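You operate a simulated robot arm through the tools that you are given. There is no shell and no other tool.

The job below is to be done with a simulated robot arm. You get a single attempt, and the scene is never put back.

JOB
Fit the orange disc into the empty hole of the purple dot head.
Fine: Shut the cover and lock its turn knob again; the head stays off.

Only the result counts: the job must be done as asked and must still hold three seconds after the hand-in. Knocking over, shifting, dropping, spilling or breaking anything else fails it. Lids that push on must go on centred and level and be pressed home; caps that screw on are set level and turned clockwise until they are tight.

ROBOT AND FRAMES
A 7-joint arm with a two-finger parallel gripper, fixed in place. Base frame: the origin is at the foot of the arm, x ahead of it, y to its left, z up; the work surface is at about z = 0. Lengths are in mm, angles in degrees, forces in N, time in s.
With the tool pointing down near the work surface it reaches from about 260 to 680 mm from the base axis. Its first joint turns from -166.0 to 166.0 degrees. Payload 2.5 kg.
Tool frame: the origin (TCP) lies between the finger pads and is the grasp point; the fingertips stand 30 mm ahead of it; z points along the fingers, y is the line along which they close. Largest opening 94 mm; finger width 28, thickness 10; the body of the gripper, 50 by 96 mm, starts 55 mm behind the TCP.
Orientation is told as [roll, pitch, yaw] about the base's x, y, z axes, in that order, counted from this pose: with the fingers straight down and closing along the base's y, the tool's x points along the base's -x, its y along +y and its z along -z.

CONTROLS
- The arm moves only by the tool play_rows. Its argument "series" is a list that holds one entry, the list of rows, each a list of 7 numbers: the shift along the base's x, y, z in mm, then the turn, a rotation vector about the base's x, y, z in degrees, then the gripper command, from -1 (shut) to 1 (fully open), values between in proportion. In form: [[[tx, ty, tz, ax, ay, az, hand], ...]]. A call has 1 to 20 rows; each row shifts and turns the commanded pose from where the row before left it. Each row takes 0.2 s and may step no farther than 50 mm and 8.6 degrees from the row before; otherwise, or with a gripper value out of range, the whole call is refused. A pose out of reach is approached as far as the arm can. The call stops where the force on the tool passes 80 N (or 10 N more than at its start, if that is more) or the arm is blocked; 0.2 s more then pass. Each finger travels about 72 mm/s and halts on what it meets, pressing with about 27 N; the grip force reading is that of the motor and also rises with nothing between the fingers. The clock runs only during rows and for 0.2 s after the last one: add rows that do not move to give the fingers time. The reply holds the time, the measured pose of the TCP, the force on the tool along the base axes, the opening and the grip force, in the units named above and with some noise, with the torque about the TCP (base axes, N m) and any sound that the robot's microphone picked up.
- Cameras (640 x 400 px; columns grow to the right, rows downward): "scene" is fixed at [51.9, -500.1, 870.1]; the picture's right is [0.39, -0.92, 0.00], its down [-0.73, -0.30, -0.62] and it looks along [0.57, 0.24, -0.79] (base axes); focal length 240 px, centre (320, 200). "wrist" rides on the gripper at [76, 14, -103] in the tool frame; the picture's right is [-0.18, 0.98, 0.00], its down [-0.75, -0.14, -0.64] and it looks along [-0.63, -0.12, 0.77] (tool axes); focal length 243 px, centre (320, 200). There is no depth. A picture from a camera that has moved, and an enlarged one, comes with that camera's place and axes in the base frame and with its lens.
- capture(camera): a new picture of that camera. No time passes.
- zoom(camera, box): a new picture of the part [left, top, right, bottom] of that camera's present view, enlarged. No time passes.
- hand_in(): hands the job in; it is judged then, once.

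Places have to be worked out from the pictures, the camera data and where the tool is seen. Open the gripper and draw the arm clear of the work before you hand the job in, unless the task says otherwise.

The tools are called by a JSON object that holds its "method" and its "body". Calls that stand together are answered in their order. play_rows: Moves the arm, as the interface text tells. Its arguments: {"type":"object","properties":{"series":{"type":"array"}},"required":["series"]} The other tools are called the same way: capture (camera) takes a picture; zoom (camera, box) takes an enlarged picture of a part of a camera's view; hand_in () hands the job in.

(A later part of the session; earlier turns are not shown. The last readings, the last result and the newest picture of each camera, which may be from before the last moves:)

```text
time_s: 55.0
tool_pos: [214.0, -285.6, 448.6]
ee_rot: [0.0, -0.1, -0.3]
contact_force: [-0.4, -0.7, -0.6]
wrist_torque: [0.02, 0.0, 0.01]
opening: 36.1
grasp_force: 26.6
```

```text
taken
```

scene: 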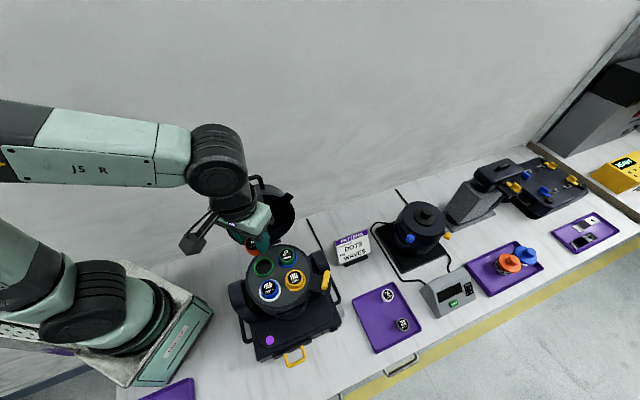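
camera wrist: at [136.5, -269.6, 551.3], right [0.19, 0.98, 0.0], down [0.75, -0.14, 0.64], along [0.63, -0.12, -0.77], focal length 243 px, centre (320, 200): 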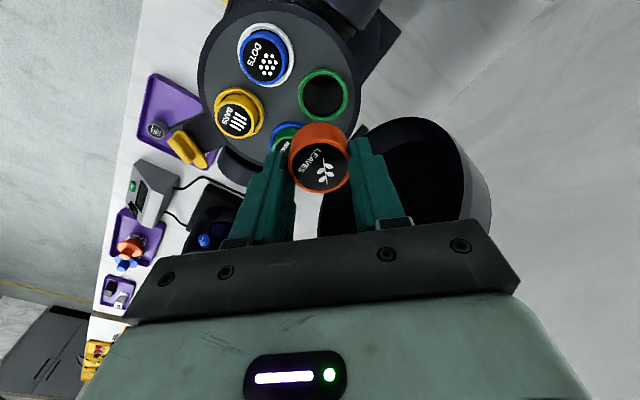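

{"method": "zoom", "body": {"camera": "wrist", "box": [240, 40, 400, 200]}}

{"method": "zoom", "body": {"camera": "scene", "box": [220, 215, 330, 315]}}

```text
2.50 times, centred on (320, 120) of wrist
camera zoom: at [136.5, -269.6, 551.3], right [0.19, 0.98, 0.0], down [0.75, -0.14, 0.64], along [0.63, -0.12, -0.77], focal length 606 px, centre (320, 400)
```

zoom: 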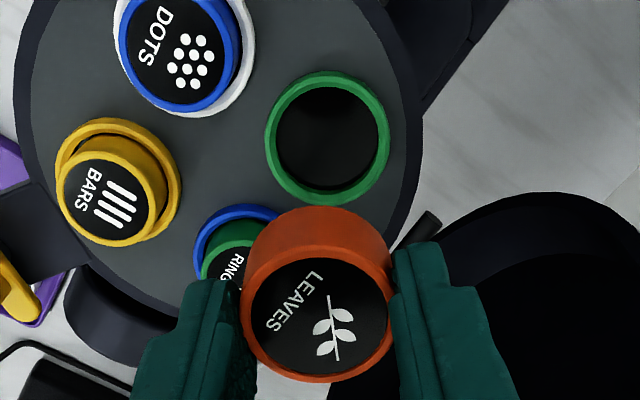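

```text
4.00 times, centred on (275, 265) of scene
camera zoom: at [51.9, -500.1, 870.1], right [0.39, -0.92, 0.0], down [-0.73, -0.3, -0.62], along [0.57, 0.24, -0.79], focal length 962 px, centre (500, -60)
```

zoom: 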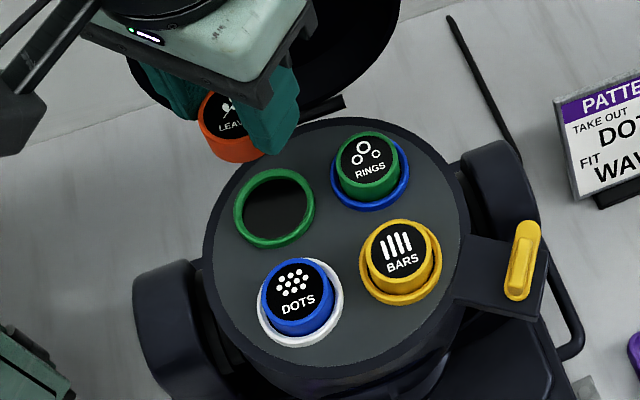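

The hole is about (-1.6,+3.3) from the tool axis. I correct and descend so the disc's bottom is about 20 mm above the ring.

{"method": "play_rows", "body": {"series": [[[-1.6, 3.2, -25, 0, 0, 0, -1], [0, 0, -30, 0, 0, 0, -1], [0, 0, -28, 0, 0, 0, -1], [0, 0, 0, 0, 0, 0, -1]]]}}

{"method": "zoom", "body": {"camera": "wrist", "box": [240, 50, 400, 210]}}

{"method": "zoom", "body": {"camera": "scene", "box": [220, 215, 330, 315]}}

```text
time_s: 56.0
tool_pos: [213.1, -283.1, 365.8]
ee_rot: [0.0, 0.0, -0.2]
contact_force: [0.7, -0.1, -0.8]
wrist_torque: [-0.01, 0.0, 0.01]
opening: 36.1
grasp_force: 27.1
```

```text
2.50 times, centred on (320, 130) of wrist
camera zoom: at [135.0, -267.5, 467.7], right [0.19, 0.98, 0.0], down [0.75, -0.14, 0.64], along [0.63, -0.12, -0.77], focal length 606 px, centre (320, 375)
```

zoom: 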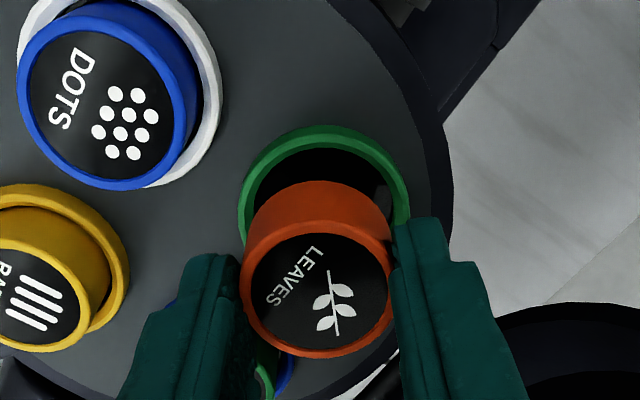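

```text
4.00 times, centred on (275, 265) of scene
camera zoom: at [51.9, -500.1, 870.1], right [0.39, -0.92, 0.0], down [-0.73, -0.3, -0.62], along [0.57, 0.24, -0.79], focal length 962 px, centre (500, -60)
```

zoom: 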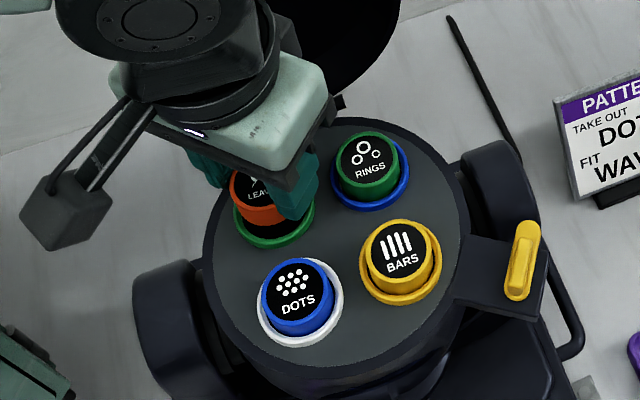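

The disc is nearly over the hole; I estimate a residual of about (+0.7,+1.2). I correct, descend 13 mm and look again.

{"method": "play_rows", "body": {"series": [[[0.7, 1.2, -6, 0, 0, 0, -1], [0, 0, -7, 0, 0, 0, -1], [0, 0, 0, 0, 0, 0, -1]]]}}

{"method": "zoom", "body": {"camera": "wrist", "box": [260, 80, 380, 180]}}

{"method": "zoom", "body": {"camera": "scene", "box": [250, 235, 320, 290]}}

```text
time_s: 56.8
tool_pos: [211.4, -282.0, 353.7]
ee_rot: [-0.1, 0.0, -0.2]
contact_force: [-0.1, 0.5, -0.2]
wrist_torque: [-0.01, 0.01, 0.03]
opening: 35.9
grasp_force: 26.3
```

```text
4.00 times, centred on (320, 130) of wrist
camera zoom: at [134.2, -265.8, 456.5], right [0.19, 0.98, 0.0], down [0.75, -0.14, 0.64], along [0.63, -0.12, -0.77], focal length 970 px, centre (320, 480)
```

zoom: 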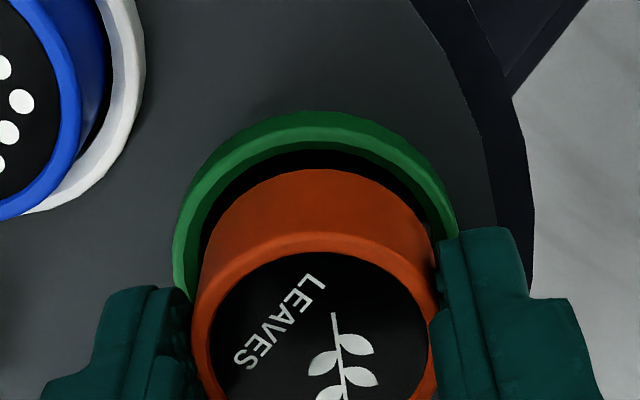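

```text
7.27 times, centred on (285, 262) of scene
camera zoom: at [51.9, -500.1, 870.1], right [0.39, -0.92, 0.0], down [-0.73, -0.3, -0.62], along [0.57, 0.24, -0.79], focal length 1749 px, centre (574, -254)
```

zoom: 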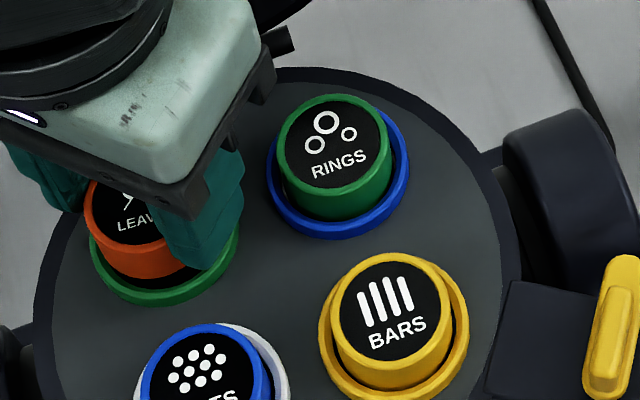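

{"method": "play_rows", "body": {"series": [[[0.7, -0.3, -5, 0, 0, 0, -1], [0, 0, 0, 0, 0, 0, -1]]]}}

{"method": "zoom", "body": {"camera": "wrist", "box": [260, 80, 380, 180]}}

{"method": "zoom", "body": {"camera": "scene", "box": [250, 235, 320, 290]}}

```text
time_s: 57.4
tool_pos: [213.3, -281.0, 349.4]
ee_rot: [0.0, 0.0, -0.2]
contact_force: [0.0, 0.6, -0.5]
wrist_torque: [0.0, 0.0, -0.01]
opening: 36.0
grasp_force: 27.2
```

```text
4.00 times, centred on (320, 130) of wrist
camera zoom: at [134.9, -265.3, 451.6], right [0.19, 0.98, 0.0], down [0.75, -0.14, 0.64], along [0.63, -0.12, -0.77], focal length 970 px, centre (320, 480)
```

zoom: 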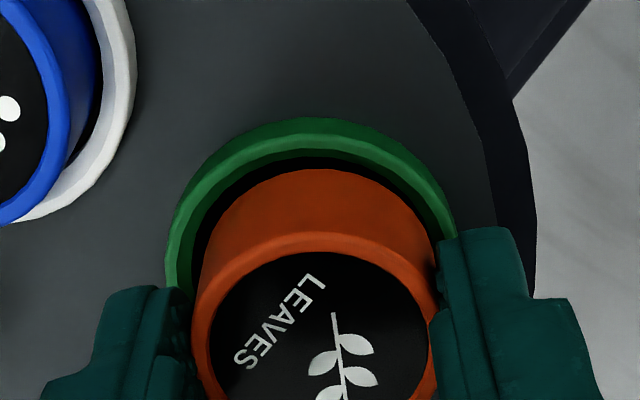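

```text
7.27 times, centred on (285, 262) of scene
camera zoom: at [51.9, -500.1, 870.1], right [0.39, -0.92, 0.0], down [-0.73, -0.3, -0.62], along [0.57, 0.24, -0.79], focal length 1749 px, centre (574, -254)
```

zoom: 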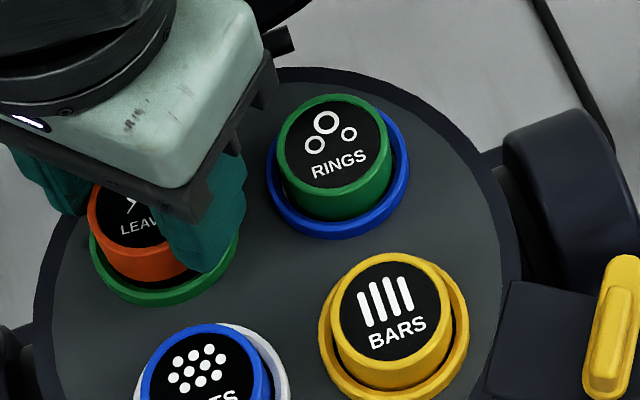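

{"method": "play_rows", "body": {"series": [[[0.7, -0.9, -3, 0, 0, 0, -1], [0, 0, -2, 0, 0, 0, -1], [0, 0, 0, 0, 0, 0, -1]]]}}

{"method": "zoom", "body": {"camera": "wrist", "box": [260, 80, 380, 180]}}

{"method": "zoom", "body": {"camera": "scene", "box": [250, 235, 320, 290]}}

```text
time_s: 58.2
tool_pos: [213.3, -282.6, 344.1]
ee_rot: [0.0, -0.1, -0.3]
contact_force: [0.4, -0.3, -0.5]
wrist_torque: [0.0, 0.02, 0.02]
opening: 36.2
grasp_force: 26.8
```

```text
4.00 times, centred on (320, 130) of wrist
camera zoom: at [136.5, -267.5, 447.0], right [0.19, 0.98, 0.0], down [0.75, -0.14, 0.64], along [0.63, -0.12, -0.77], focal length 970 px, centre (320, 480)
```

zoom: 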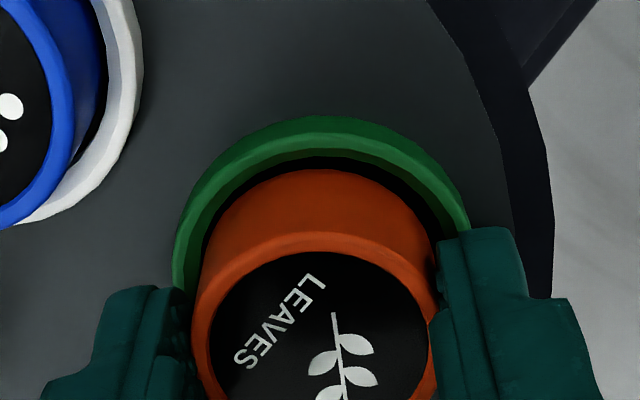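

```text
7.27 times, centred on (285, 262) of scene
camera zoom: at [51.9, -500.1, 870.1], right [0.39, -0.92, 0.0], down [-0.73, -0.3, -0.62], along [0.57, 0.24, -0.79], focal length 1749 px, centre (574, -254)
```

zoom: 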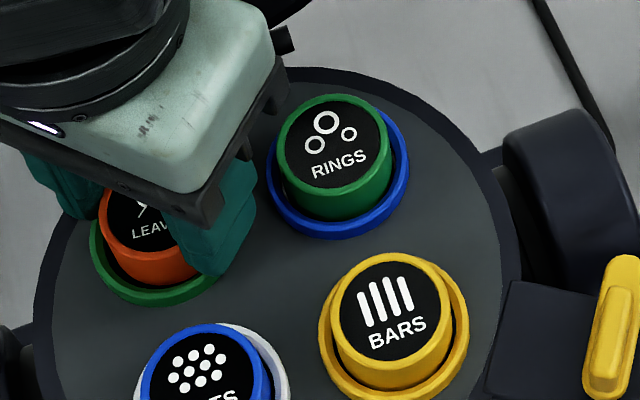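

Still no contact and nearly centred. I descend in small steps watching the vertical force.

{"method": "play_rows", "body": {"series": [[[0.2, 0.4, -2, 0, 0, 0, -1], [0, 0, -1, 0, 0, 0, -1], [0, 0, 0, 0, 0, 0, -1]]]}}

{"method": "zoom", "body": {"camera": "wrist", "box": [260, 80, 380, 180]}}

```text
time_s: 59.0
tool_pos: [214.0, -282.7, 340.7]
ee_rot: [-0.1, 0.0, -0.2]
contact_force: [-1.9, 3.3, 7.1]
wrist_torque: [0.01, 0.13, 0.01]
opening: 36.1
grasp_force: 26.8
```

```text
4.00 times, centred on (320, 130) of wrist
camera zoom: at [136.9, -267.1, 444.1], right [0.19, 0.98, 0.0], down [0.75, -0.14, 0.64], along [0.63, -0.12, -0.77], focal length 970 px, centre (320, 480)
```

zoom: 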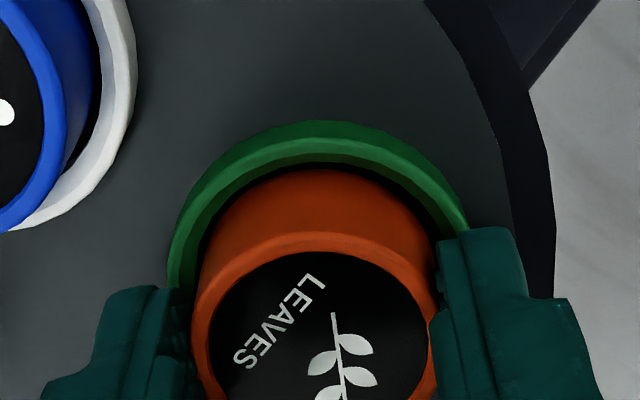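

Contact of 7 N; the torque indicates the disc touches on its -y edge. I shift +y 0.7 mm and press down gently.

{"method": "play_rows", "body": {"series": [[[0, 0, 1, 0, 0, 0, -1], [0.2, 0.7, 0, 0, 0, 0, -1], [0, 0, -1, 0, 0, 0, -1], [0, 0, -1, 0, 0, 0, -1], [0, 0, 0, 0, 0, 0, -1]]]}}

{"method": "zoom", "body": {"camera": "wrist", "box": [260, 80, 380, 180]}}

```text
time_s: 60.2
tool_pos: [214.7, -282.8, 340.6]
ee_rot: [0.1, -0.1, -0.2]
contact_force: [-3.6, 8.0, 18.2]
wrist_torque: [0.03, 0.08, 0.04]
opening: 36.2
grasp_force: 27.1
```

```text
4.00 times, centred on (320, 130) of wrist
camera zoom: at [137.0, -266.8, 443.6], right [0.19, 0.98, 0.0], down [0.75, -0.14, 0.64], along [0.63, -0.12, -0.77], focal length 970 px, centre (320, 480)
```

zoom: 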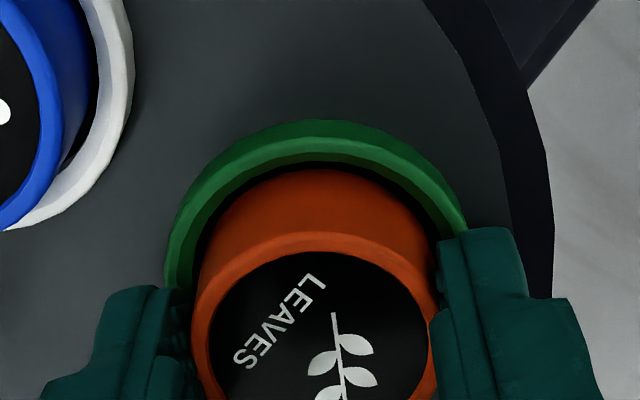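

{"method": "zoom", "body": {"camera": "scene", "box": [250, 235, 320, 290]}}

{"method": "capture", "body": {"camera": "wrist"}}

```text
7.27 times, centred on (285, 262) of scene
camera zoom: at [51.9, -500.1, 870.1], right [0.39, -0.92, 0.0], down [-0.73, -0.3, -0.62], along [0.57, 0.24, -0.79], focal length 1749 px, centre (574, -254)
```

zoom: 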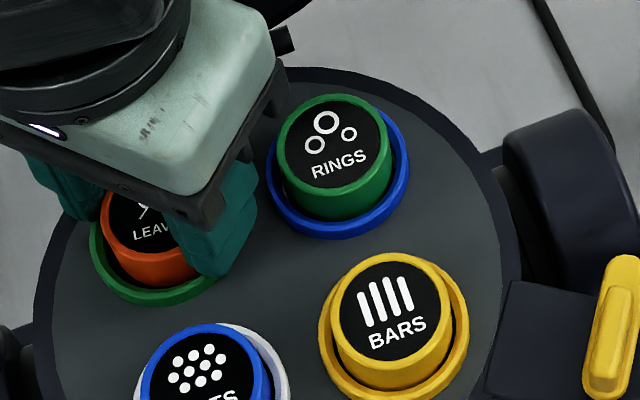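

```text
taken
camera wrist: at [137.0, -266.8, 443.6], right [0.19, 0.98, 0.0], down [0.75, -0.14, 0.64], along [0.63, -0.12, -0.77], focal length 243 px, centre (320, 200)
```

wrist: 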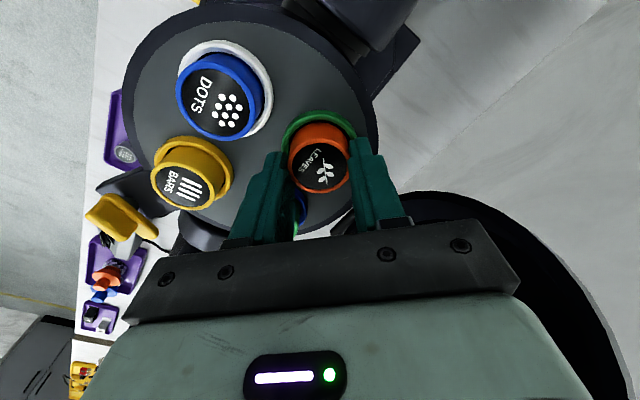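

Compared with its neighbours the disc seems within a few mm of seated. The contact is still at the -y side, so I shift slightly more to +y and press again.

{"method": "play_rows", "body": {"series": [[[0, 0, 1, 0, 0, 0, -1], [-0.3, 0.8, 0, 0, 0, 0, -1], [0, 0, -1, 0, 0, 0, -1], [0, 0, -0.7, 0, 0, 0, -1], [0, 0, 0, 0, 0, 0, -1]]]}}

{"method": "zoom", "body": {"camera": "wrist", "box": [260, 80, 380, 180]}}

```text
time_s: 61.4
tool_pos: [214.5, -281.9, 339.9]
ee_rot: [-0.2, 0.0, -0.2]
contact_force: [0.0, -8.4, 22.3]
wrist_torque: [-0.49, -0.02, 0.01]
opening: 35.7
grasp_force: 27.2
```

```text
4.00 times, centred on (320, 130) of wrist
camera zoom: at [136.8, -265.8, 442.6], right [0.19, 0.98, 0.0], down [0.75, -0.14, 0.64], along [0.63, -0.12, -0.77], focal length 970 px, centre (320, 480)
```

zoom: 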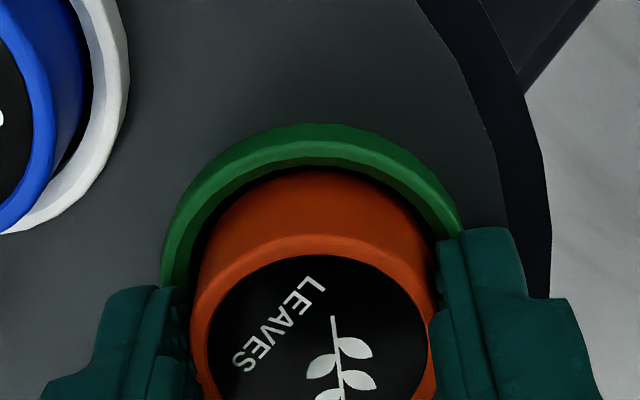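

Now the load is near the disc's centre with a slight push back to -y, suggesting it sits on its seat. I centre by -0.4 mm in y and press a little more.

{"method": "play_rows", "body": {"series": [[[0, -0.4, 0, 0, 0, 0, -1], [0, 0, -0.8, 0, 0, 0, -1], [0, 0, 0, 0, 0, 0, -1]]]}}

{"method": "zoom", "body": {"camera": "wrist", "box": [260, 80, 380, 180]}}

{"method": "zoom", "body": {"camera": "scene", "box": [250, 235, 320, 290]}}

```text
time_s: 62.2
tool_pos: [214.6, -281.3, 338.4]
ee_rot: [-0.1, 0.1, -0.2]
contact_force: [1.4, -4.4, 22.0]
wrist_torque: [-0.39, -0.09, 0.01]
opening: 35.6
grasp_force: 26.8
```

```text
4.00 times, centred on (320, 130) of wrist
camera zoom: at [136.7, -265.7, 441.4], right [0.19, 0.98, 0.0], down [0.75, -0.14, 0.64], along [0.63, -0.12, -0.77], focal length 970 px, centre (320, 480)
```

zoom: 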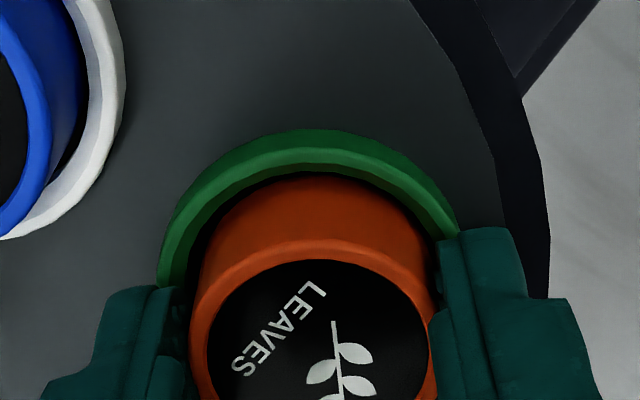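

```text
7.27 times, centred on (285, 262) of scene
camera zoom: at [51.9, -500.1, 870.1], right [0.39, -0.92, 0.0], down [-0.73, -0.3, -0.62], along [0.57, 0.24, -0.79], focal length 1749 px, centre (574, -254)
```

zoom: 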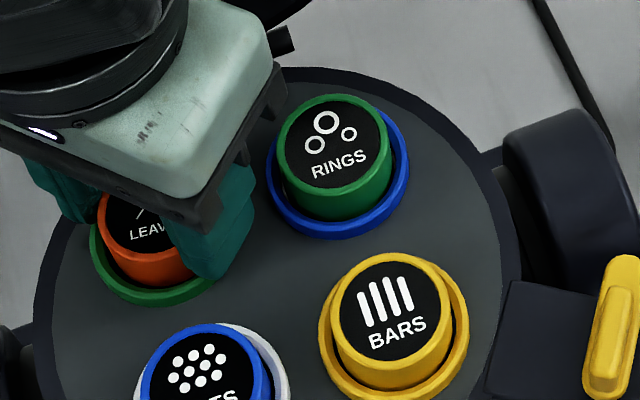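

The tool slips down along the disc at 22 N while the disc stays put, so it rests on something. I release it gently, raise the arm and inspect how it sits.

{"method": "play_rows", "body": {"series": [[[0, 0, 0, 0, 0, 0, -0.1], [0, 0, 0, 0, 0, 0, 0.0], [0, 0, 10, 0, 0, 0, 0.0], [0, 0, 30, 0, 0, 0, 0.0], [0, 0, 40, 0, 0, 0, 0.0], [0, 0, 40, 0, 0, 0, 0.0]]]}}

{"method": "zoom", "body": {"camera": "wrist", "box": [200, 0, 400, 150]}}

{"method": "zoom", "body": {"camera": "scene", "box": [250, 235, 320, 290]}}

```text
time_s: 63.6
tool_pos: [214.8, -281.3, 460.5]
ee_rot: [0.0, 0.1, -0.2]
contact_force: [0.2, -0.2, -0.8]
wrist_torque: [0.01, -0.05, 0.03]
opening: 47.3
grasp_force: 0.0
```

```text
2.67 times, centred on (300, 75) of wrist
camera zoom: at [136.8, -266.6, 562.9], right [0.19, 0.98, 0.0], down [0.75, -0.14, 0.64], along [0.63, -0.12, -0.77], focal length 647 px, centre (373, 533)
```

zoom: 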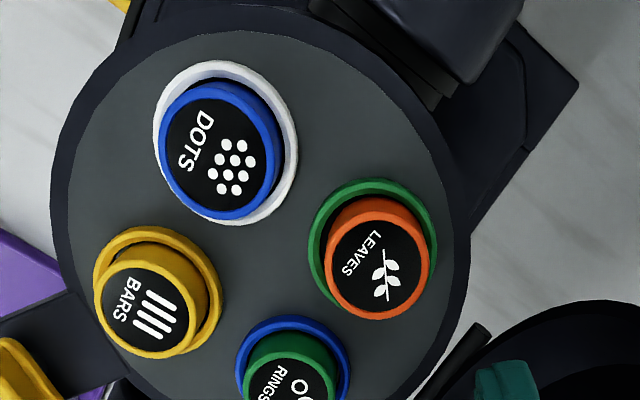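

```text
7.27 times, centred on (285, 262) of scene
camera zoom: at [51.9, -500.1, 870.1], right [0.39, -0.92, 0.0], down [-0.73, -0.3, -0.62], along [0.57, 0.24, -0.79], focal length 1749 px, centre (574, -254)
```

zoom: 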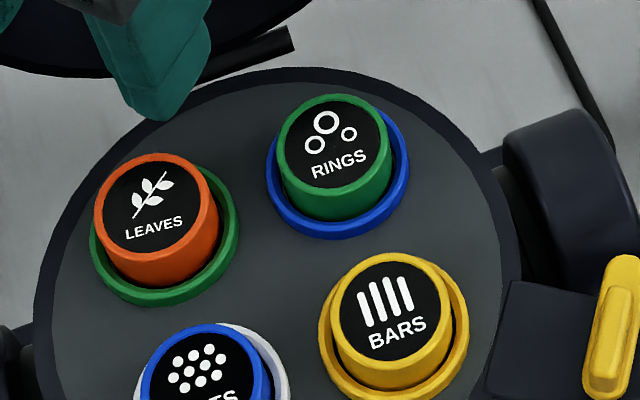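

{"method": "zoom", "body": {"camera": "scene", "box": [258, 252, 288, 282]}}

{"method": "zoom", "body": {"camera": "scene", "box": [283, 242, 313, 272]}}

{"method": "zoom", "body": {"camera": "wrist", "box": [290, 60, 345, 125]}}

{"method": "zoom", "body": {"camera": "wrist", "box": [240, 15, 300, 90]}}

```text
13.33 times, centred on (273, 267) of scene
camera zoom: at [51.9, -500.1, 870.1], right [0.39, -0.92, 0.0], down [-0.73, -0.3, -0.62], along [0.57, 0.24, -0.79], focal length 3207 px, centre (947, -693)
```

zoom: 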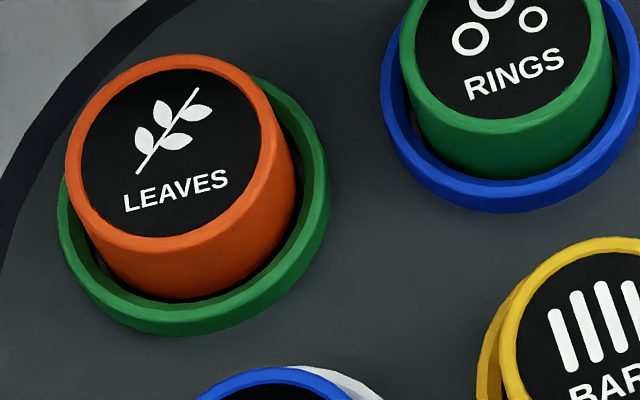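

```text
13.33 times, centred on (298, 257) of scene
camera zoom: at [51.9, -500.1, 870.1], right [0.39, -0.92, 0.0], down [-0.73, -0.3, -0.62], along [0.57, 0.24, -0.79], focal length 3207 px, centre (613, -560)
```

zoom: 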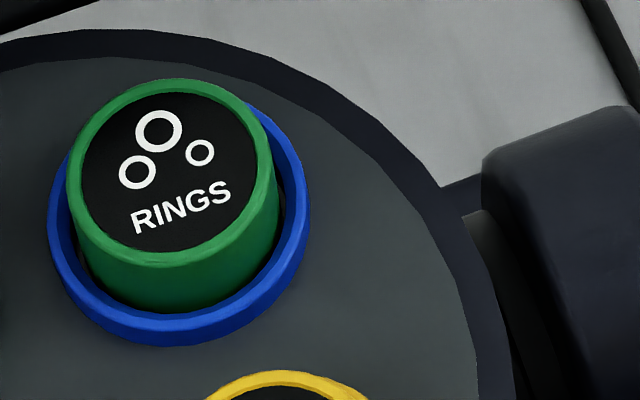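

```text
6.15 times, centred on (318, 92) of wrist
camera zoom: at [136.8, -266.6, 562.9], right [0.19, 0.98, 0.0], down [0.75, -0.14, 0.64], along [0.63, -0.12, -0.77], focal length 1493 px, centre (335, 862)
```

zoom: 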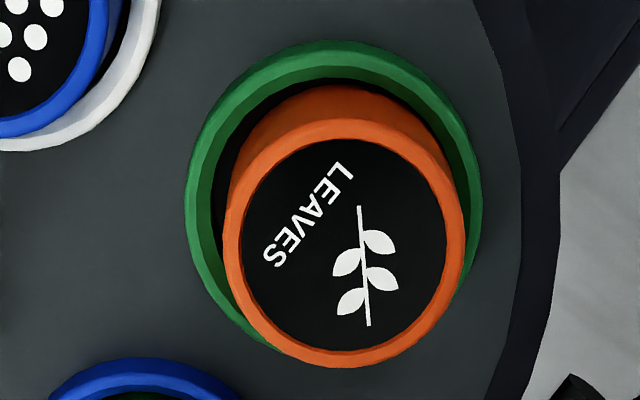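

```text
5.33 times, centred on (270, 52) of wrist
camera zoom: at [136.8, -266.6, 562.9], right [0.19, 0.98, 0.0], down [0.75, -0.14, 0.64], along [0.63, -0.12, -0.77], focal length 1294 px, centre (587, 987)
```

zoom: 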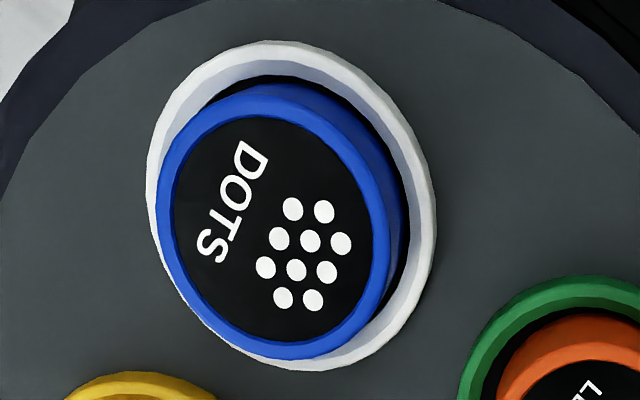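

The disc sits in the hole at the same height as its neighbours. To make sure it's home I close the fingers and press gently on its top.

{"method": "play_rows", "body": {"series": [[[-1, 0.5, 0, 0, 0, 0, -1], [0, 0, -40, 0, 0, 0, -1], [0, 0, -40, 0, 0, 0, -1], [0, 0, -15, 0, 0, 0, -1], [0, 0, 0, 0, 0, 0, -1]]]}}

{"method": "zoom", "body": {"camera": "wrist", "box": [260, 70, 380, 190]}}

```text
time_s: 64.8
tool_pos: [213.8, -281.0, 367.1]
ee_rot: [0.0, 0.1, -0.2]
contact_force: [0.4, -1.2, -0.9]
wrist_torque: [0.01, -0.01, 0.0]
opening: 0.0
grasp_force: 27.2
```

```text
3.33 times, centred on (320, 130) of wrist
camera zoom: at [136.3, -265.2, 469.1], right [0.19, 0.98, 0.0], down [0.75, -0.14, 0.64], along [0.63, -0.12, -0.77], focal length 809 px, centre (320, 433)
```

zoom: 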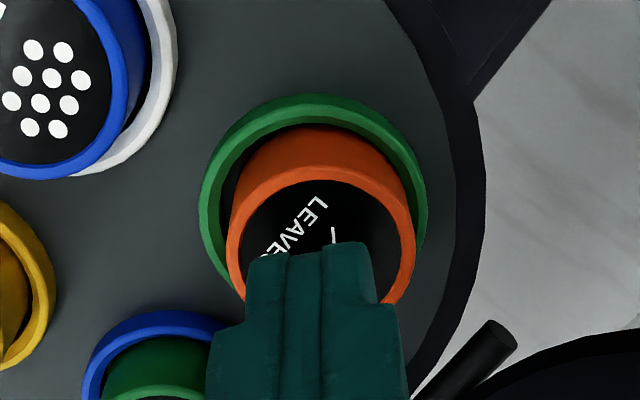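

{"method": "play_rows", "body": {"series": [[[0, 0.8, -6, 0, 0, 0, -1], [0, 0, -5, 0, 0, 0, -1], [0, 0, -2, 0, 0, 0, -1], [0, 0, 0, 0, 0, 0, -1]]]}}

```text
time_s: 65.8
tool_pos: [214.7, -280.6, 352.3]
ee_rot: [-0.1, 0.0, -0.2]
contact_force: [-6.0, 5.3, 27.6]
wrist_torque: [0.16, 0.24, -0.01]
opening: 0.2
grasp_force: 27.2
```

{"method": "play_rows", "body": {"series": [[[0, 0, -0.6, 0, 0, 0, -1], [0, 0, 0, 0, 0, 0, -1]]]}}

{"method": "zoom", "body": {"camera": "wrist", "box": [260, 70, 380, 190]}}

{"method": "zoom", "body": {"camera": "scene", "box": [258, 242, 298, 282]}}

```text
time_s: 66.4
tool_pos: [214.1, -281.7, 354.3]
ee_rot: [-0.3, -0.3, -0.2]
contact_force: [-4.2, 5.1, 58.8]
wrist_torque: [0.09, 0.18, 0.01]
opening: 0.0
grasp_force: 27.2
```

```text
3.33 times, centred on (320, 130) of wrist
camera zoom: at [135.8, -264.7, 455.0], right [0.19, 0.98, 0.0], down [0.75, -0.14, 0.65], along [0.63, -0.12, -0.76], focal length 809 px, centre (320, 433)
```

zoom: 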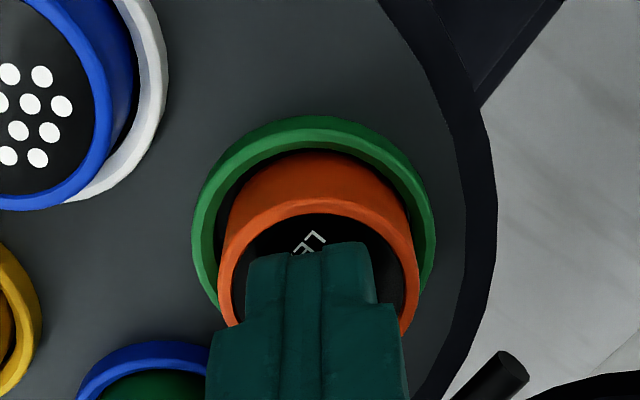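

```text
10.00 times, centred on (278, 262) of scene
camera zoom: at [51.9, -500.1, 870.1], right [0.39, -0.92, 0.0], down [-0.73, -0.3, -0.62], along [0.57, 0.24, -0.79], focal length 2405 px, centre (740, -420)
```

zoom: 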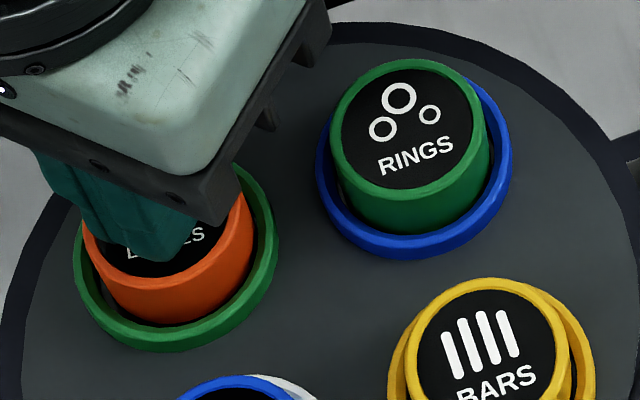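

The disc holds 59 N without moving, so it is seated. I lift off and go up, then look at it once more before closing the cover.

{"method": "play_rows", "body": {"series": [[[0, 0, 10, 0, 0, 0, -1], [0, 0, 40, 0, 0, 0, -1], [0, 0, 45, 0, 0, 0, -1], [0, 0, 45, 0, 0, 0, -1], [0, 0, 45, 0, 0, 0, -0.5], [0, 0, 25, 0, 0, 0, -0.5]]]}}

{"method": "capture", "body": {"camera": "wrist"}}

{"method": "zoom", "body": {"camera": "scene", "box": [250, 235, 320, 300]}}

{"method": "zoom", "body": {"camera": "scene", "box": [200, 150, 360, 310]}}

```text
time_s: 67.8
tool_pos: [212.2, -279.9, 561.1]
ee_rot: [0.0, 0.1, -0.2]
contact_force: [-0.4, 0.1, -0.7]
wrist_torque: [0.03, 0.01, -0.04]
opening: 23.3
grasp_force: 0.1
```

```text
taken
camera wrist: at [135.9, -264.3, 664.4], right [0.19, 0.98, 0.0], down [0.75, -0.14, 0.64], along [0.63, -0.12, -0.77], focal length 243 px, centre (320, 200)
```

wrist: 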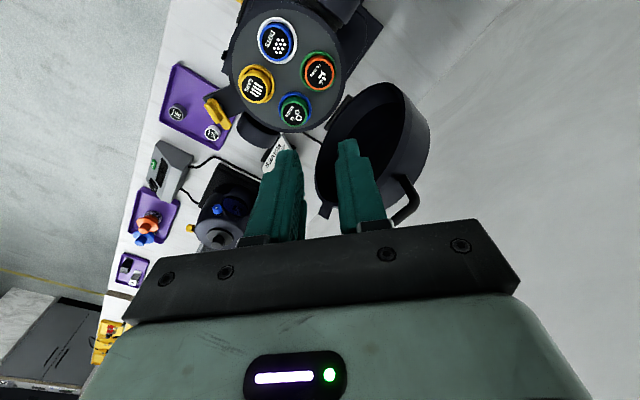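

```text
6.15 times, centred on (285, 268) of scene
camera zoom: at [51.9, -500.1, 870.1], right [0.39, -0.92, 0.0], down [-0.73, -0.3, -0.62], along [0.57, 0.24, -0.79], focal length 1480 px, centre (535, -215)
```

zoom: 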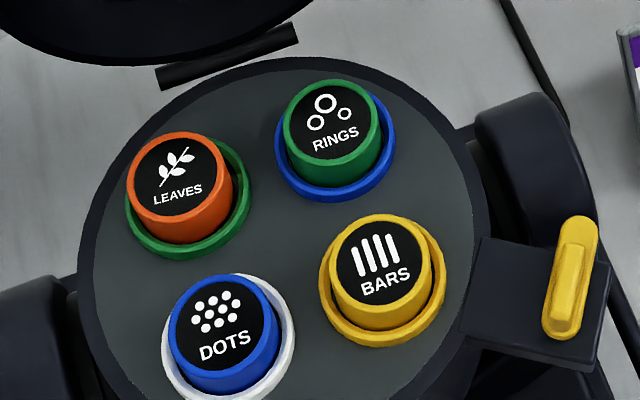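

```text
2.50 times, centred on (280, 230) of scene
camera zoom: at [51.9, -500.1, 870.1], right [0.39, -0.92, 0.0], down [-0.73, -0.3, -0.62], along [0.57, 0.24, -0.79], focal length 601 px, centre (420, 125)
```

zoom: 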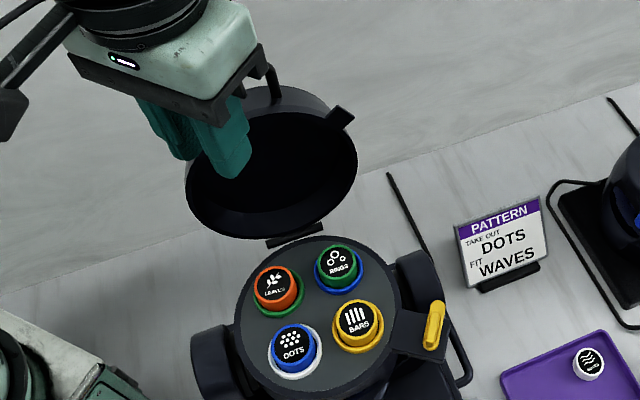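

The disc sits like its neighbours (within ~0.7 mm of centred). Now I go back to the handle of the open cover.

{"method": "play_rows", "body": {"series": [[[17.2, 10, 1.5, 0, 0, -7.5, -0.5], [17.2, 10, 1.5, 0, 0, -7.5, -0.5], [17.2, 10, 1.5, 0, 0, -7.5, -0.5], [17.2, 10, 1.5, 0, 0, -7.5, -0.5], [17.2, 10, 1.5, 0, 0, -7.5, -0.5], [17.2, 10, 1.5, 0, 0, -7.5, -0.5], [0, 0, 0, 0, 0, 0, -0.5]]]}}

{"method": "capture", "body": {"camera": "wrist"}}

{"method": "zoom", "body": {"camera": "wrist", "box": [250, 60, 390, 180]}}

{"method": "zoom", "body": {"camera": "scene", "box": [210, 120, 310, 250]}}

```text
time_s: 69.4
tool_pos: [315.4, -218.8, 568.7]
ee_rot: [0.0, -0.1, -45.2]
contact_force: [-0.2, 0.4, 0.2]
wrist_torque: [0.03, -0.01, 0.0]
opening: 23.5
grasp_force: 0.1
```

```text
taken
camera wrist: at [271.5, -154.2, 672.2], right [0.83, 0.56, 0.0], down [0.43, -0.63, 0.64], along [0.36, -0.53, -0.77], focal length 243 px, centre (320, 200)
```

wrist: 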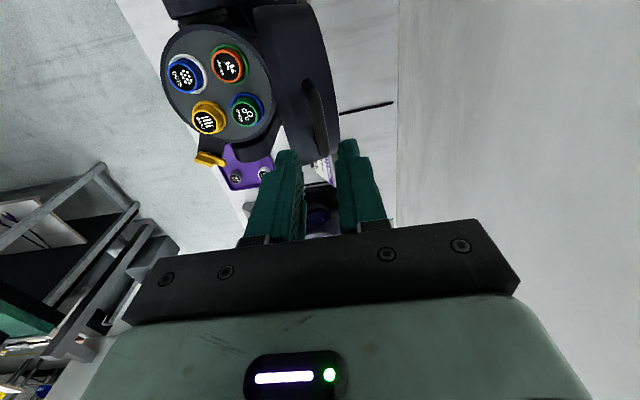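

```text
3.33 times, centred on (320, 120) of wrist
camera zoom: at [271.5, -154.2, 672.2], right [0.83, 0.56, 0.0], down [0.43, -0.63, 0.64], along [0.36, -0.53, -0.77], focal length 809 px, centre (320, 467)
```

zoom: 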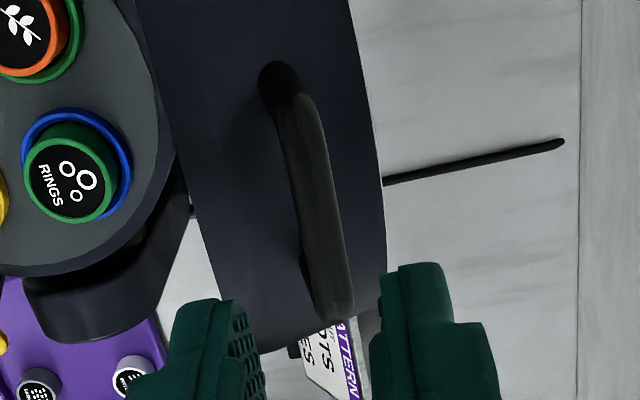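

```text
3.08 times, centred on (260, 185) of scene
camera zoom: at [51.9, -500.1, 870.1], right [0.39, -0.92, 0.0], down [-0.73, -0.3, -0.62], along [0.57, 0.24, -0.79], focal length 740 px, centre (505, 246)
```

zoom: 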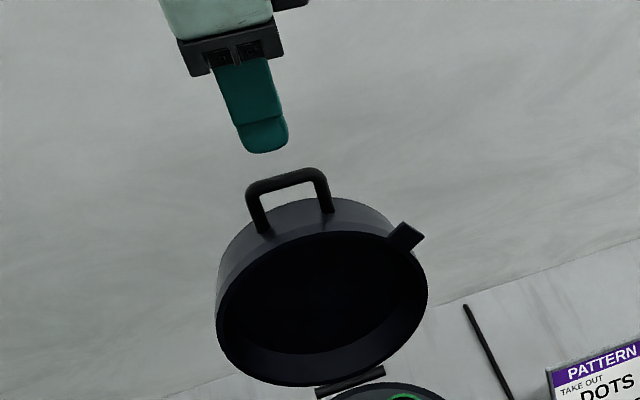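

The bar is slightly to the -R side of the tool axis. I shift (-2.7,+1) and descend partway to check.

{"method": "play_rows", "body": {"series": [[[-2.7, 1.0, -20, 0, 0, 0, -0.5], [0, 0, -18, 0, 0, 0, -0.5], [0, 0, 0, 0, 0, 0, -0.5]]]}}

{"method": "zoom", "body": {"camera": "wrist", "box": [250, 80, 390, 200]}}

```text
time_s: 70.2
tool_pos: [314.4, -218.6, 533.9]
ee_rot: [-0.1, 0.0, -45.2]
contact_force: [0.3, -0.6, 0.3]
wrist_torque: [-0.04, 0.03, 0.04]
opening: 23.8
grasp_force: 0.1
```

```text
3.33 times, centred on (320, 140) of wrist
camera zoom: at [269.7, -152.7, 635.6], right [0.83, 0.56, 0.0], down [0.43, -0.63, 0.64], along [0.36, -0.53, -0.77], focal length 809 px, centre (320, 400)
```

zoom: 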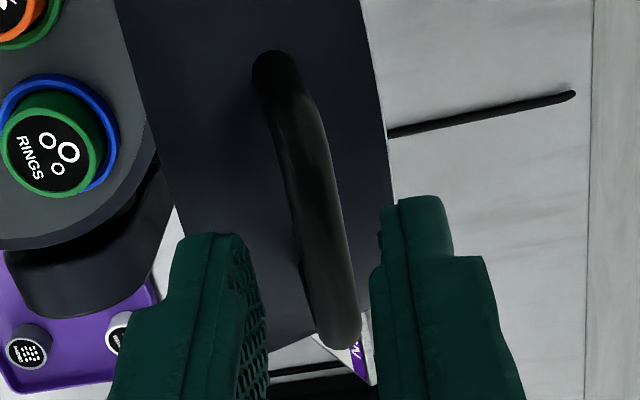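

{"method": "play_rows", "body": {"series": [[[-2.0, 0.8, -10, 0, 0, 0, -0.5], [0, 0, -10, 0, 0, 0, -0.5], [0, 0, -6, 0, 0, 0, -0.5], [0, 0, 0, 0, 0, 0, -0.5]]]}}

{"method": "zoom", "body": {"camera": "wrist", "box": [250, 90, 390, 210]}}

```text
time_s: 71.2
tool_pos: [312.1, -217.9, 506.9]
ee_rot: [0.0, 0.0, -45.2]
contact_force: [-0.2, -0.1, 0.2]
wrist_torque: [0.0, 0.0, 0.0]
opening: 23.4
grasp_force: 0.1
```

```text
3.33 times, centred on (320, 150) of wrist
camera zoom: at [267.4, -151.9, 610.2], right [0.83, 0.56, 0.0], down [0.43, -0.63, 0.64], along [0.36, -0.53, -0.77], focal length 809 px, centre (320, 367)
```

zoom: 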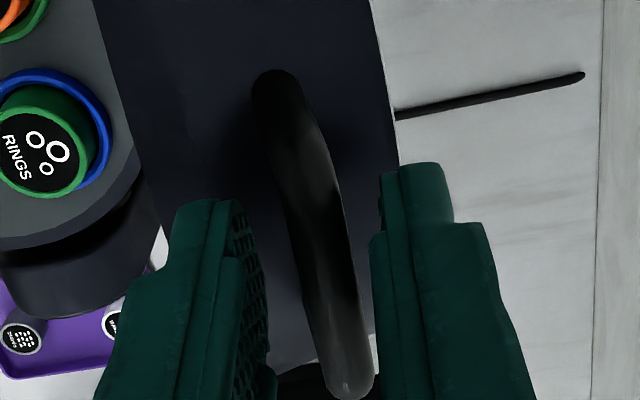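

The bar is between the fingers without contact. I close on it.

{"method": "play_rows", "body": {"series": [[[0, 0, 0, 0, 0, 0, -1], [0, 0, 0, 0, 0, 0, -1], [0, 0, 0, 0, 0, 0, -1]]]}}

```text
time_s: 72.0
tool_pos: [311.7, -217.3, 507.2]
ee_rot: [0.1, -0.1, -45.2]
contact_force: [5.4, -4.9, 0.3]
wrist_torque: [-0.52, -0.24, 0.52]
opening: 9.8
grasp_force: 43.8
```

Gripped. I swing the cover forward along the reverse arc, the first 15° and check.

{"method": "play_rows", "body": {"series": [[[-6.9, -7.1, 2.9, 0, 0, 0, -1], [-6.9, -7.1, 2.4, 0, 0, 0, -1], [-7.0, -7.3, 1.9, 0, 0, 0, -1], [-7.1, -7.3, 1.3, 0, 0, 0, -1], [-7.1, -7.3, 0.8, 0, 0, 0, -1]]]}}

{"method": "zoom", "body": {"camera": "scene", "box": [200, 130, 360, 310]}}

```text
time_s: 73.2
tool_pos: [275.5, -253.6, 515.3]
ee_rot: [-0.1, -0.2, -45.2]
contact_force: [3.6, -0.7, 36.6]
wrist_torque: [0.12, -0.02, 0.21]
opening: 9.7
grasp_force: 43.6
```

```text
2.22 times, centred on (280, 220) of scene
camera zoom: at [51.9, -500.1, 870.1], right [0.39, -0.92, 0.0], down [-0.73, -0.3, -0.62], along [0.57, 0.24, -0.79], focal length 534 px, centre (409, 156)
```

zoom: 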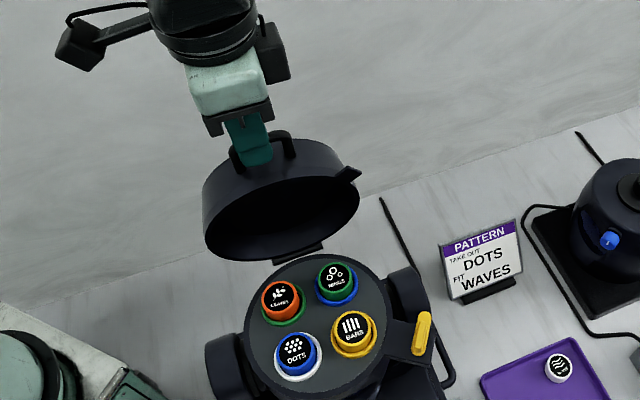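

Upward force 37 N on the tool, so I raise by ~1 mm and continue.

{"method": "play_rows", "body": {"series": [[[-7.15, -7.4, 1.2, 0, 0, 0, -1], [-7.15, -7.4, -0.1, 0, 0, 0, -1], [-7.1, -7.3, -0.7, 0, 0, 0, -1], [-7.1, -7.3, -1.3, 0, 0, 0, -1]]]}}

```text
time_s: 74.2
tool_pos: [247.5, -283.9, 512.4]
ee_rot: [0.0, 0.2, -45.2]
contact_force: [24.6, -14.6, -31.6]
wrist_torque: [-0.24, -0.86, 0.03]
opening: 10.1
grasp_force: 43.9
```

{"method": "play_rows", "body": {"series": [[[-6.5, -7.6, -2.6, 0, 0, 0, -1], [-6.9, -7.05, -2.5, 0, 0, 0, -1], [-6.9, -7.05, -3.0, 0, 0, 0, -1], [-6.7, -6.85, -3.5, 0, 0, 0, -1]]]}}

{"method": "zoom", "body": {"camera": "scene", "box": [200, 130, 360, 310]}}

```text
time_s: 75.2
tool_pos: [219.6, -312.4, 502.2]
ee_rot: [0.0, 0.1, -45.1]
contact_force: [1.6, 0.3, -1.5]
wrist_torque: [0.41, -0.09, 0.02]
opening: 10.2
grasp_force: 43.9
```

```text
2.22 times, centred on (280, 220) of scene
camera zoom: at [51.9, -500.1, 870.1], right [0.39, -0.92, 0.0], down [-0.73, -0.3, -0.62], along [0.57, 0.24, -0.79], focal length 534 px, centre (409, 156)
```

zoom: 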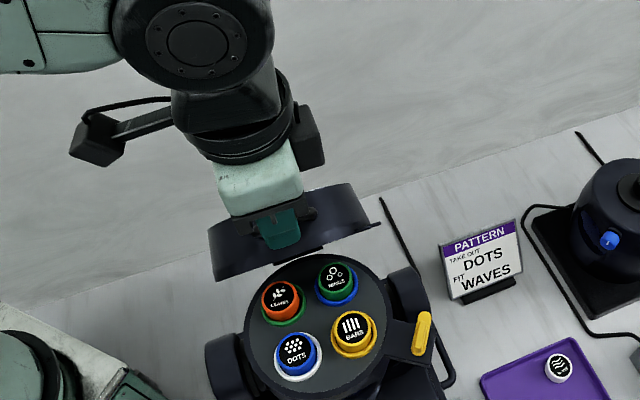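

{"method": "play_rows", "body": {"series": [[[-6.65, -6.8, -3.9, 0, 0, 0, -1], [-6.5, -6.65, -4.5, 0, 0, 0, -1], [-6.3, -6.45, -4.9, 0, 0, 0, -1], [-6.1, -6.25, -5.3, 0, 0, 0, -1]]]}}

```text
time_s: 76.2
tool_pos: [194.9, -338.4, 484.0]
ee_rot: [0.1, 0.2, -45.1]
contact_force: [-11.0, 17.2, -5.6]
wrist_torque: [0.35, 0.04, 0.42]
opening: 10.3
grasp_force: 43.9
```

{"method": "play_rows", "body": {"series": [[[-6.3, -5.7, -5.8, 0, 0, 0, -1], [-5.7, -5.75, -6.3, 0, 0, 0, -1], [-5.5, -5.55, -6.6, 0, 0, 0, -1], [-5.25, -5.35, -7.1, 0, 0, 0, -1]]]}}

{"method": "zoom", "body": {"camera": "scene", "box": [200, 150, 360, 330]}}

```text
time_s: 77.2
tool_pos: [172.8, -361.2, 457.7]
ee_rot: [-0.1, -0.3, -45.1]
contact_force: [5.5, -12.1, 4.0]
wrist_torque: [0.49, 0.42, 0.84]
opening: 10.2
grasp_force: 44.2
```

```text
2.22 times, centred on (280, 240) of scene
camera zoom: at [51.9, -500.1, 870.1], right [0.39, -0.92, 0.0], down [-0.73, -0.3, -0.62], along [0.57, 0.24, -0.79], focal length 534 px, centre (409, 111)
```

zoom: 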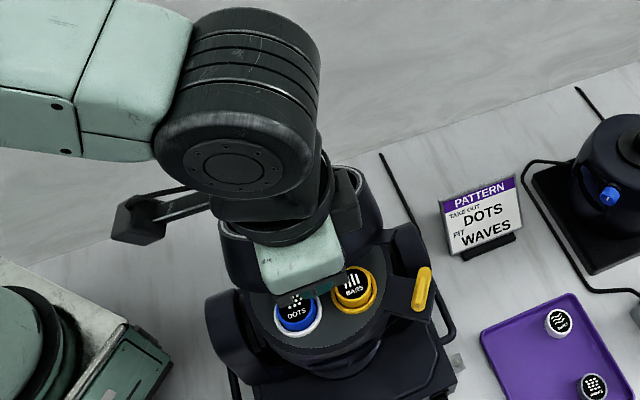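

{"method": "play_rows", "body": {"series": [[[-4.9, -5.2, -7.5, 0, 0, 0, -1], [-4.65, -4.7, -7.8, 0, 0, 0, -1], [-4.4, -4.5, -8.1, 0, 0, 0, -1], [-4.05, -4.15, -8.5, 0, 0, 0, -1]]]}}

{"method": "capture", "body": {"camera": "wrist"}}

```text
time_s: 78.2
tool_pos: [153.7, -380.5, 424.7]
ee_rot: [0.0, -0.1, -45.1]
contact_force: [7.0, -20.6, 6.9]
wrist_torque: [-0.33, -0.35, 0.69]
opening: 10.2
grasp_force: 43.9
```

```text
taken
camera wrist: at [109.6, -314.2, 527.3], right [0.83, 0.56, 0.0], down [0.43, -0.63, 0.64], along [0.36, -0.53, -0.77], focal length 243 px, centre (320, 200)
```

wrist: 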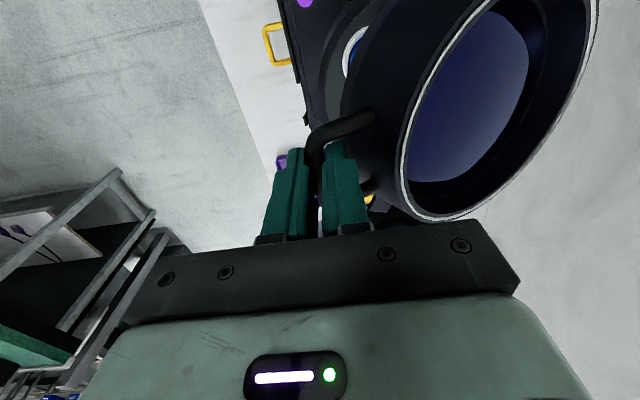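

{"method": "play_rows", "body": {"series": [[[-3.4, -4.2, -8.7, 0, 0, 0, -1], [-3.4, -3.55, -9.0, 0, 0, 0, -1], [-3.1, -3.3, -9.3, 0, 0, 0, -1], [-2.7, -2.85, -9.5, 0, 0, 0, -1]]]}}

{"method": "zoom", "body": {"camera": "wrist", "box": [290, 0, 470, 200]}}

```text
time_s: 79.2
tool_pos: [141.7, -392.2, 388.1]
ee_rot: [-0.1, 0.3, -45.1]
contact_force: [-11.6, -3.8, 3.2]
wrist_torque: [0.14, 0.22, 0.56]
opening: 10.4
grasp_force: 44.2
```

```text
2.00 times, centred on (380, 100) of wrist
camera zoom: at [97.0, -327.7, 491.1], right [0.83, 0.56, 0.0], down [0.43, -0.64, 0.64], along [0.36, -0.53, -0.77], focal length 485 px, centre (200, 400)
```

zoom: 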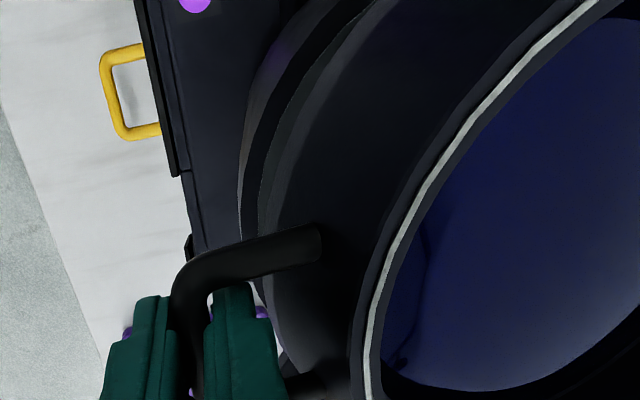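

{"method": "play_rows", "body": {"series": [[[-2.7, -2.5, -9.6, 0, 0, 0, -1], [-2.1, -2.1, -9.9, 0, 0, 0, -1], [-1.7, -1.75, -9.9, 0, 0, 0, -1]]]}}

{"method": "zoom", "body": {"camera": "wrist", "box": [290, 0, 470, 200]}}

```text
time_s: 80.0
tool_pos: [136.2, -398.2, 360.1]
ee_rot: [0.1, 0.0, -45.2]
contact_force: [-7.1, 0.5, 0.7]
wrist_torque: [0.13, 0.12, 0.73]
opening: 10.4
grasp_force: 44.1
```

```text
2.00 times, centred on (380, 100) of wrist
camera zoom: at [90.7, -333.8, 462.8], right [0.83, 0.56, 0.0], down [0.43, -0.63, 0.64], along [0.36, -0.53, -0.77], focal length 485 px, centre (200, 400)
```

zoom: 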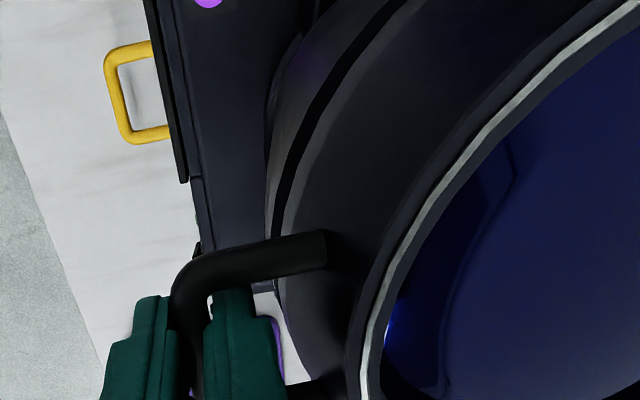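

{"method": "play_rows", "body": {"series": [[[-1.4, -1.2, -8, 0, 0, 0, -1], [-0.5, -0.5, -4, 0, 0, 0, -1], [0, 0, 0, 0, 0, 0, -1]]]}}

{"method": "zoom", "body": {"camera": "wrist", "box": [290, 0, 470, 200]}}

```text
time_s: 80.8
tool_pos: [134.3, -400.8, 347.6]
ee_rot: [0.0, -0.1, -45.1]
contact_force: [2.2, -6.9, -0.1]
wrist_torque: [-0.38, -0.29, 0.87]
opening: 10.4
grasp_force: 44.1
```

```text
2.00 times, centred on (380, 100) of wrist
camera zoom: at [88.9, -335.3, 450.7], right [0.83, 0.56, 0.0], down [0.43, -0.63, 0.64], along [0.36, -0.53, -0.77], focal length 485 px, centre (200, 400)
```

zoom: 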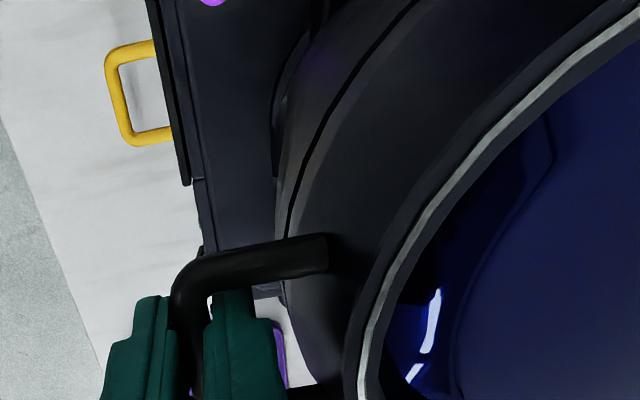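

{"method": "play_rows", "body": {"series": [[[-0.2, -0.2, -2, 0, 0, 0, -1], [0, 0, -1.5, 0, 0, 0, -1], [0, 0, 0, 0, 0, 0, -1]]]}}

{"method": "zoom", "body": {"camera": "wrist", "box": [320, 0, 470, 130]}}

```text
time_s: 81.6
tool_pos: [133.0, -401.3, 343.3]
ee_rot: [-0.1, -0.1, -45.2]
contact_force: [7.0, -8.4, -0.9]
wrist_torque: [-0.44, -0.46, 0.82]
opening: 10.3
grasp_force: 44.0
```

```text
3.08 times, centred on (395, 65) of wrist
camera zoom: at [88.5, -335.9, 446.5], right [0.83, 0.56, 0.0], down [0.43, -0.63, 0.64], along [0.36, -0.53, -0.77], focal length 746 px, centre (89, 615)
```

zoom: 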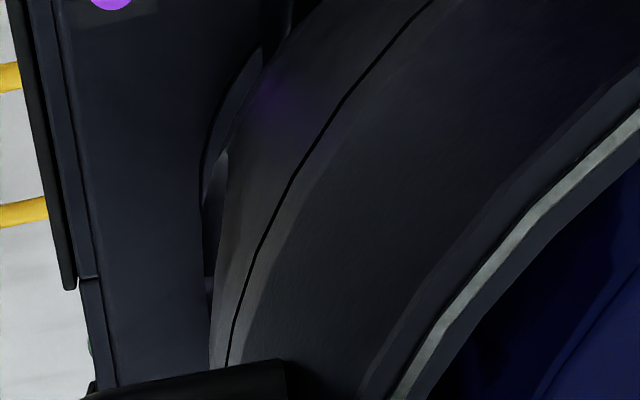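

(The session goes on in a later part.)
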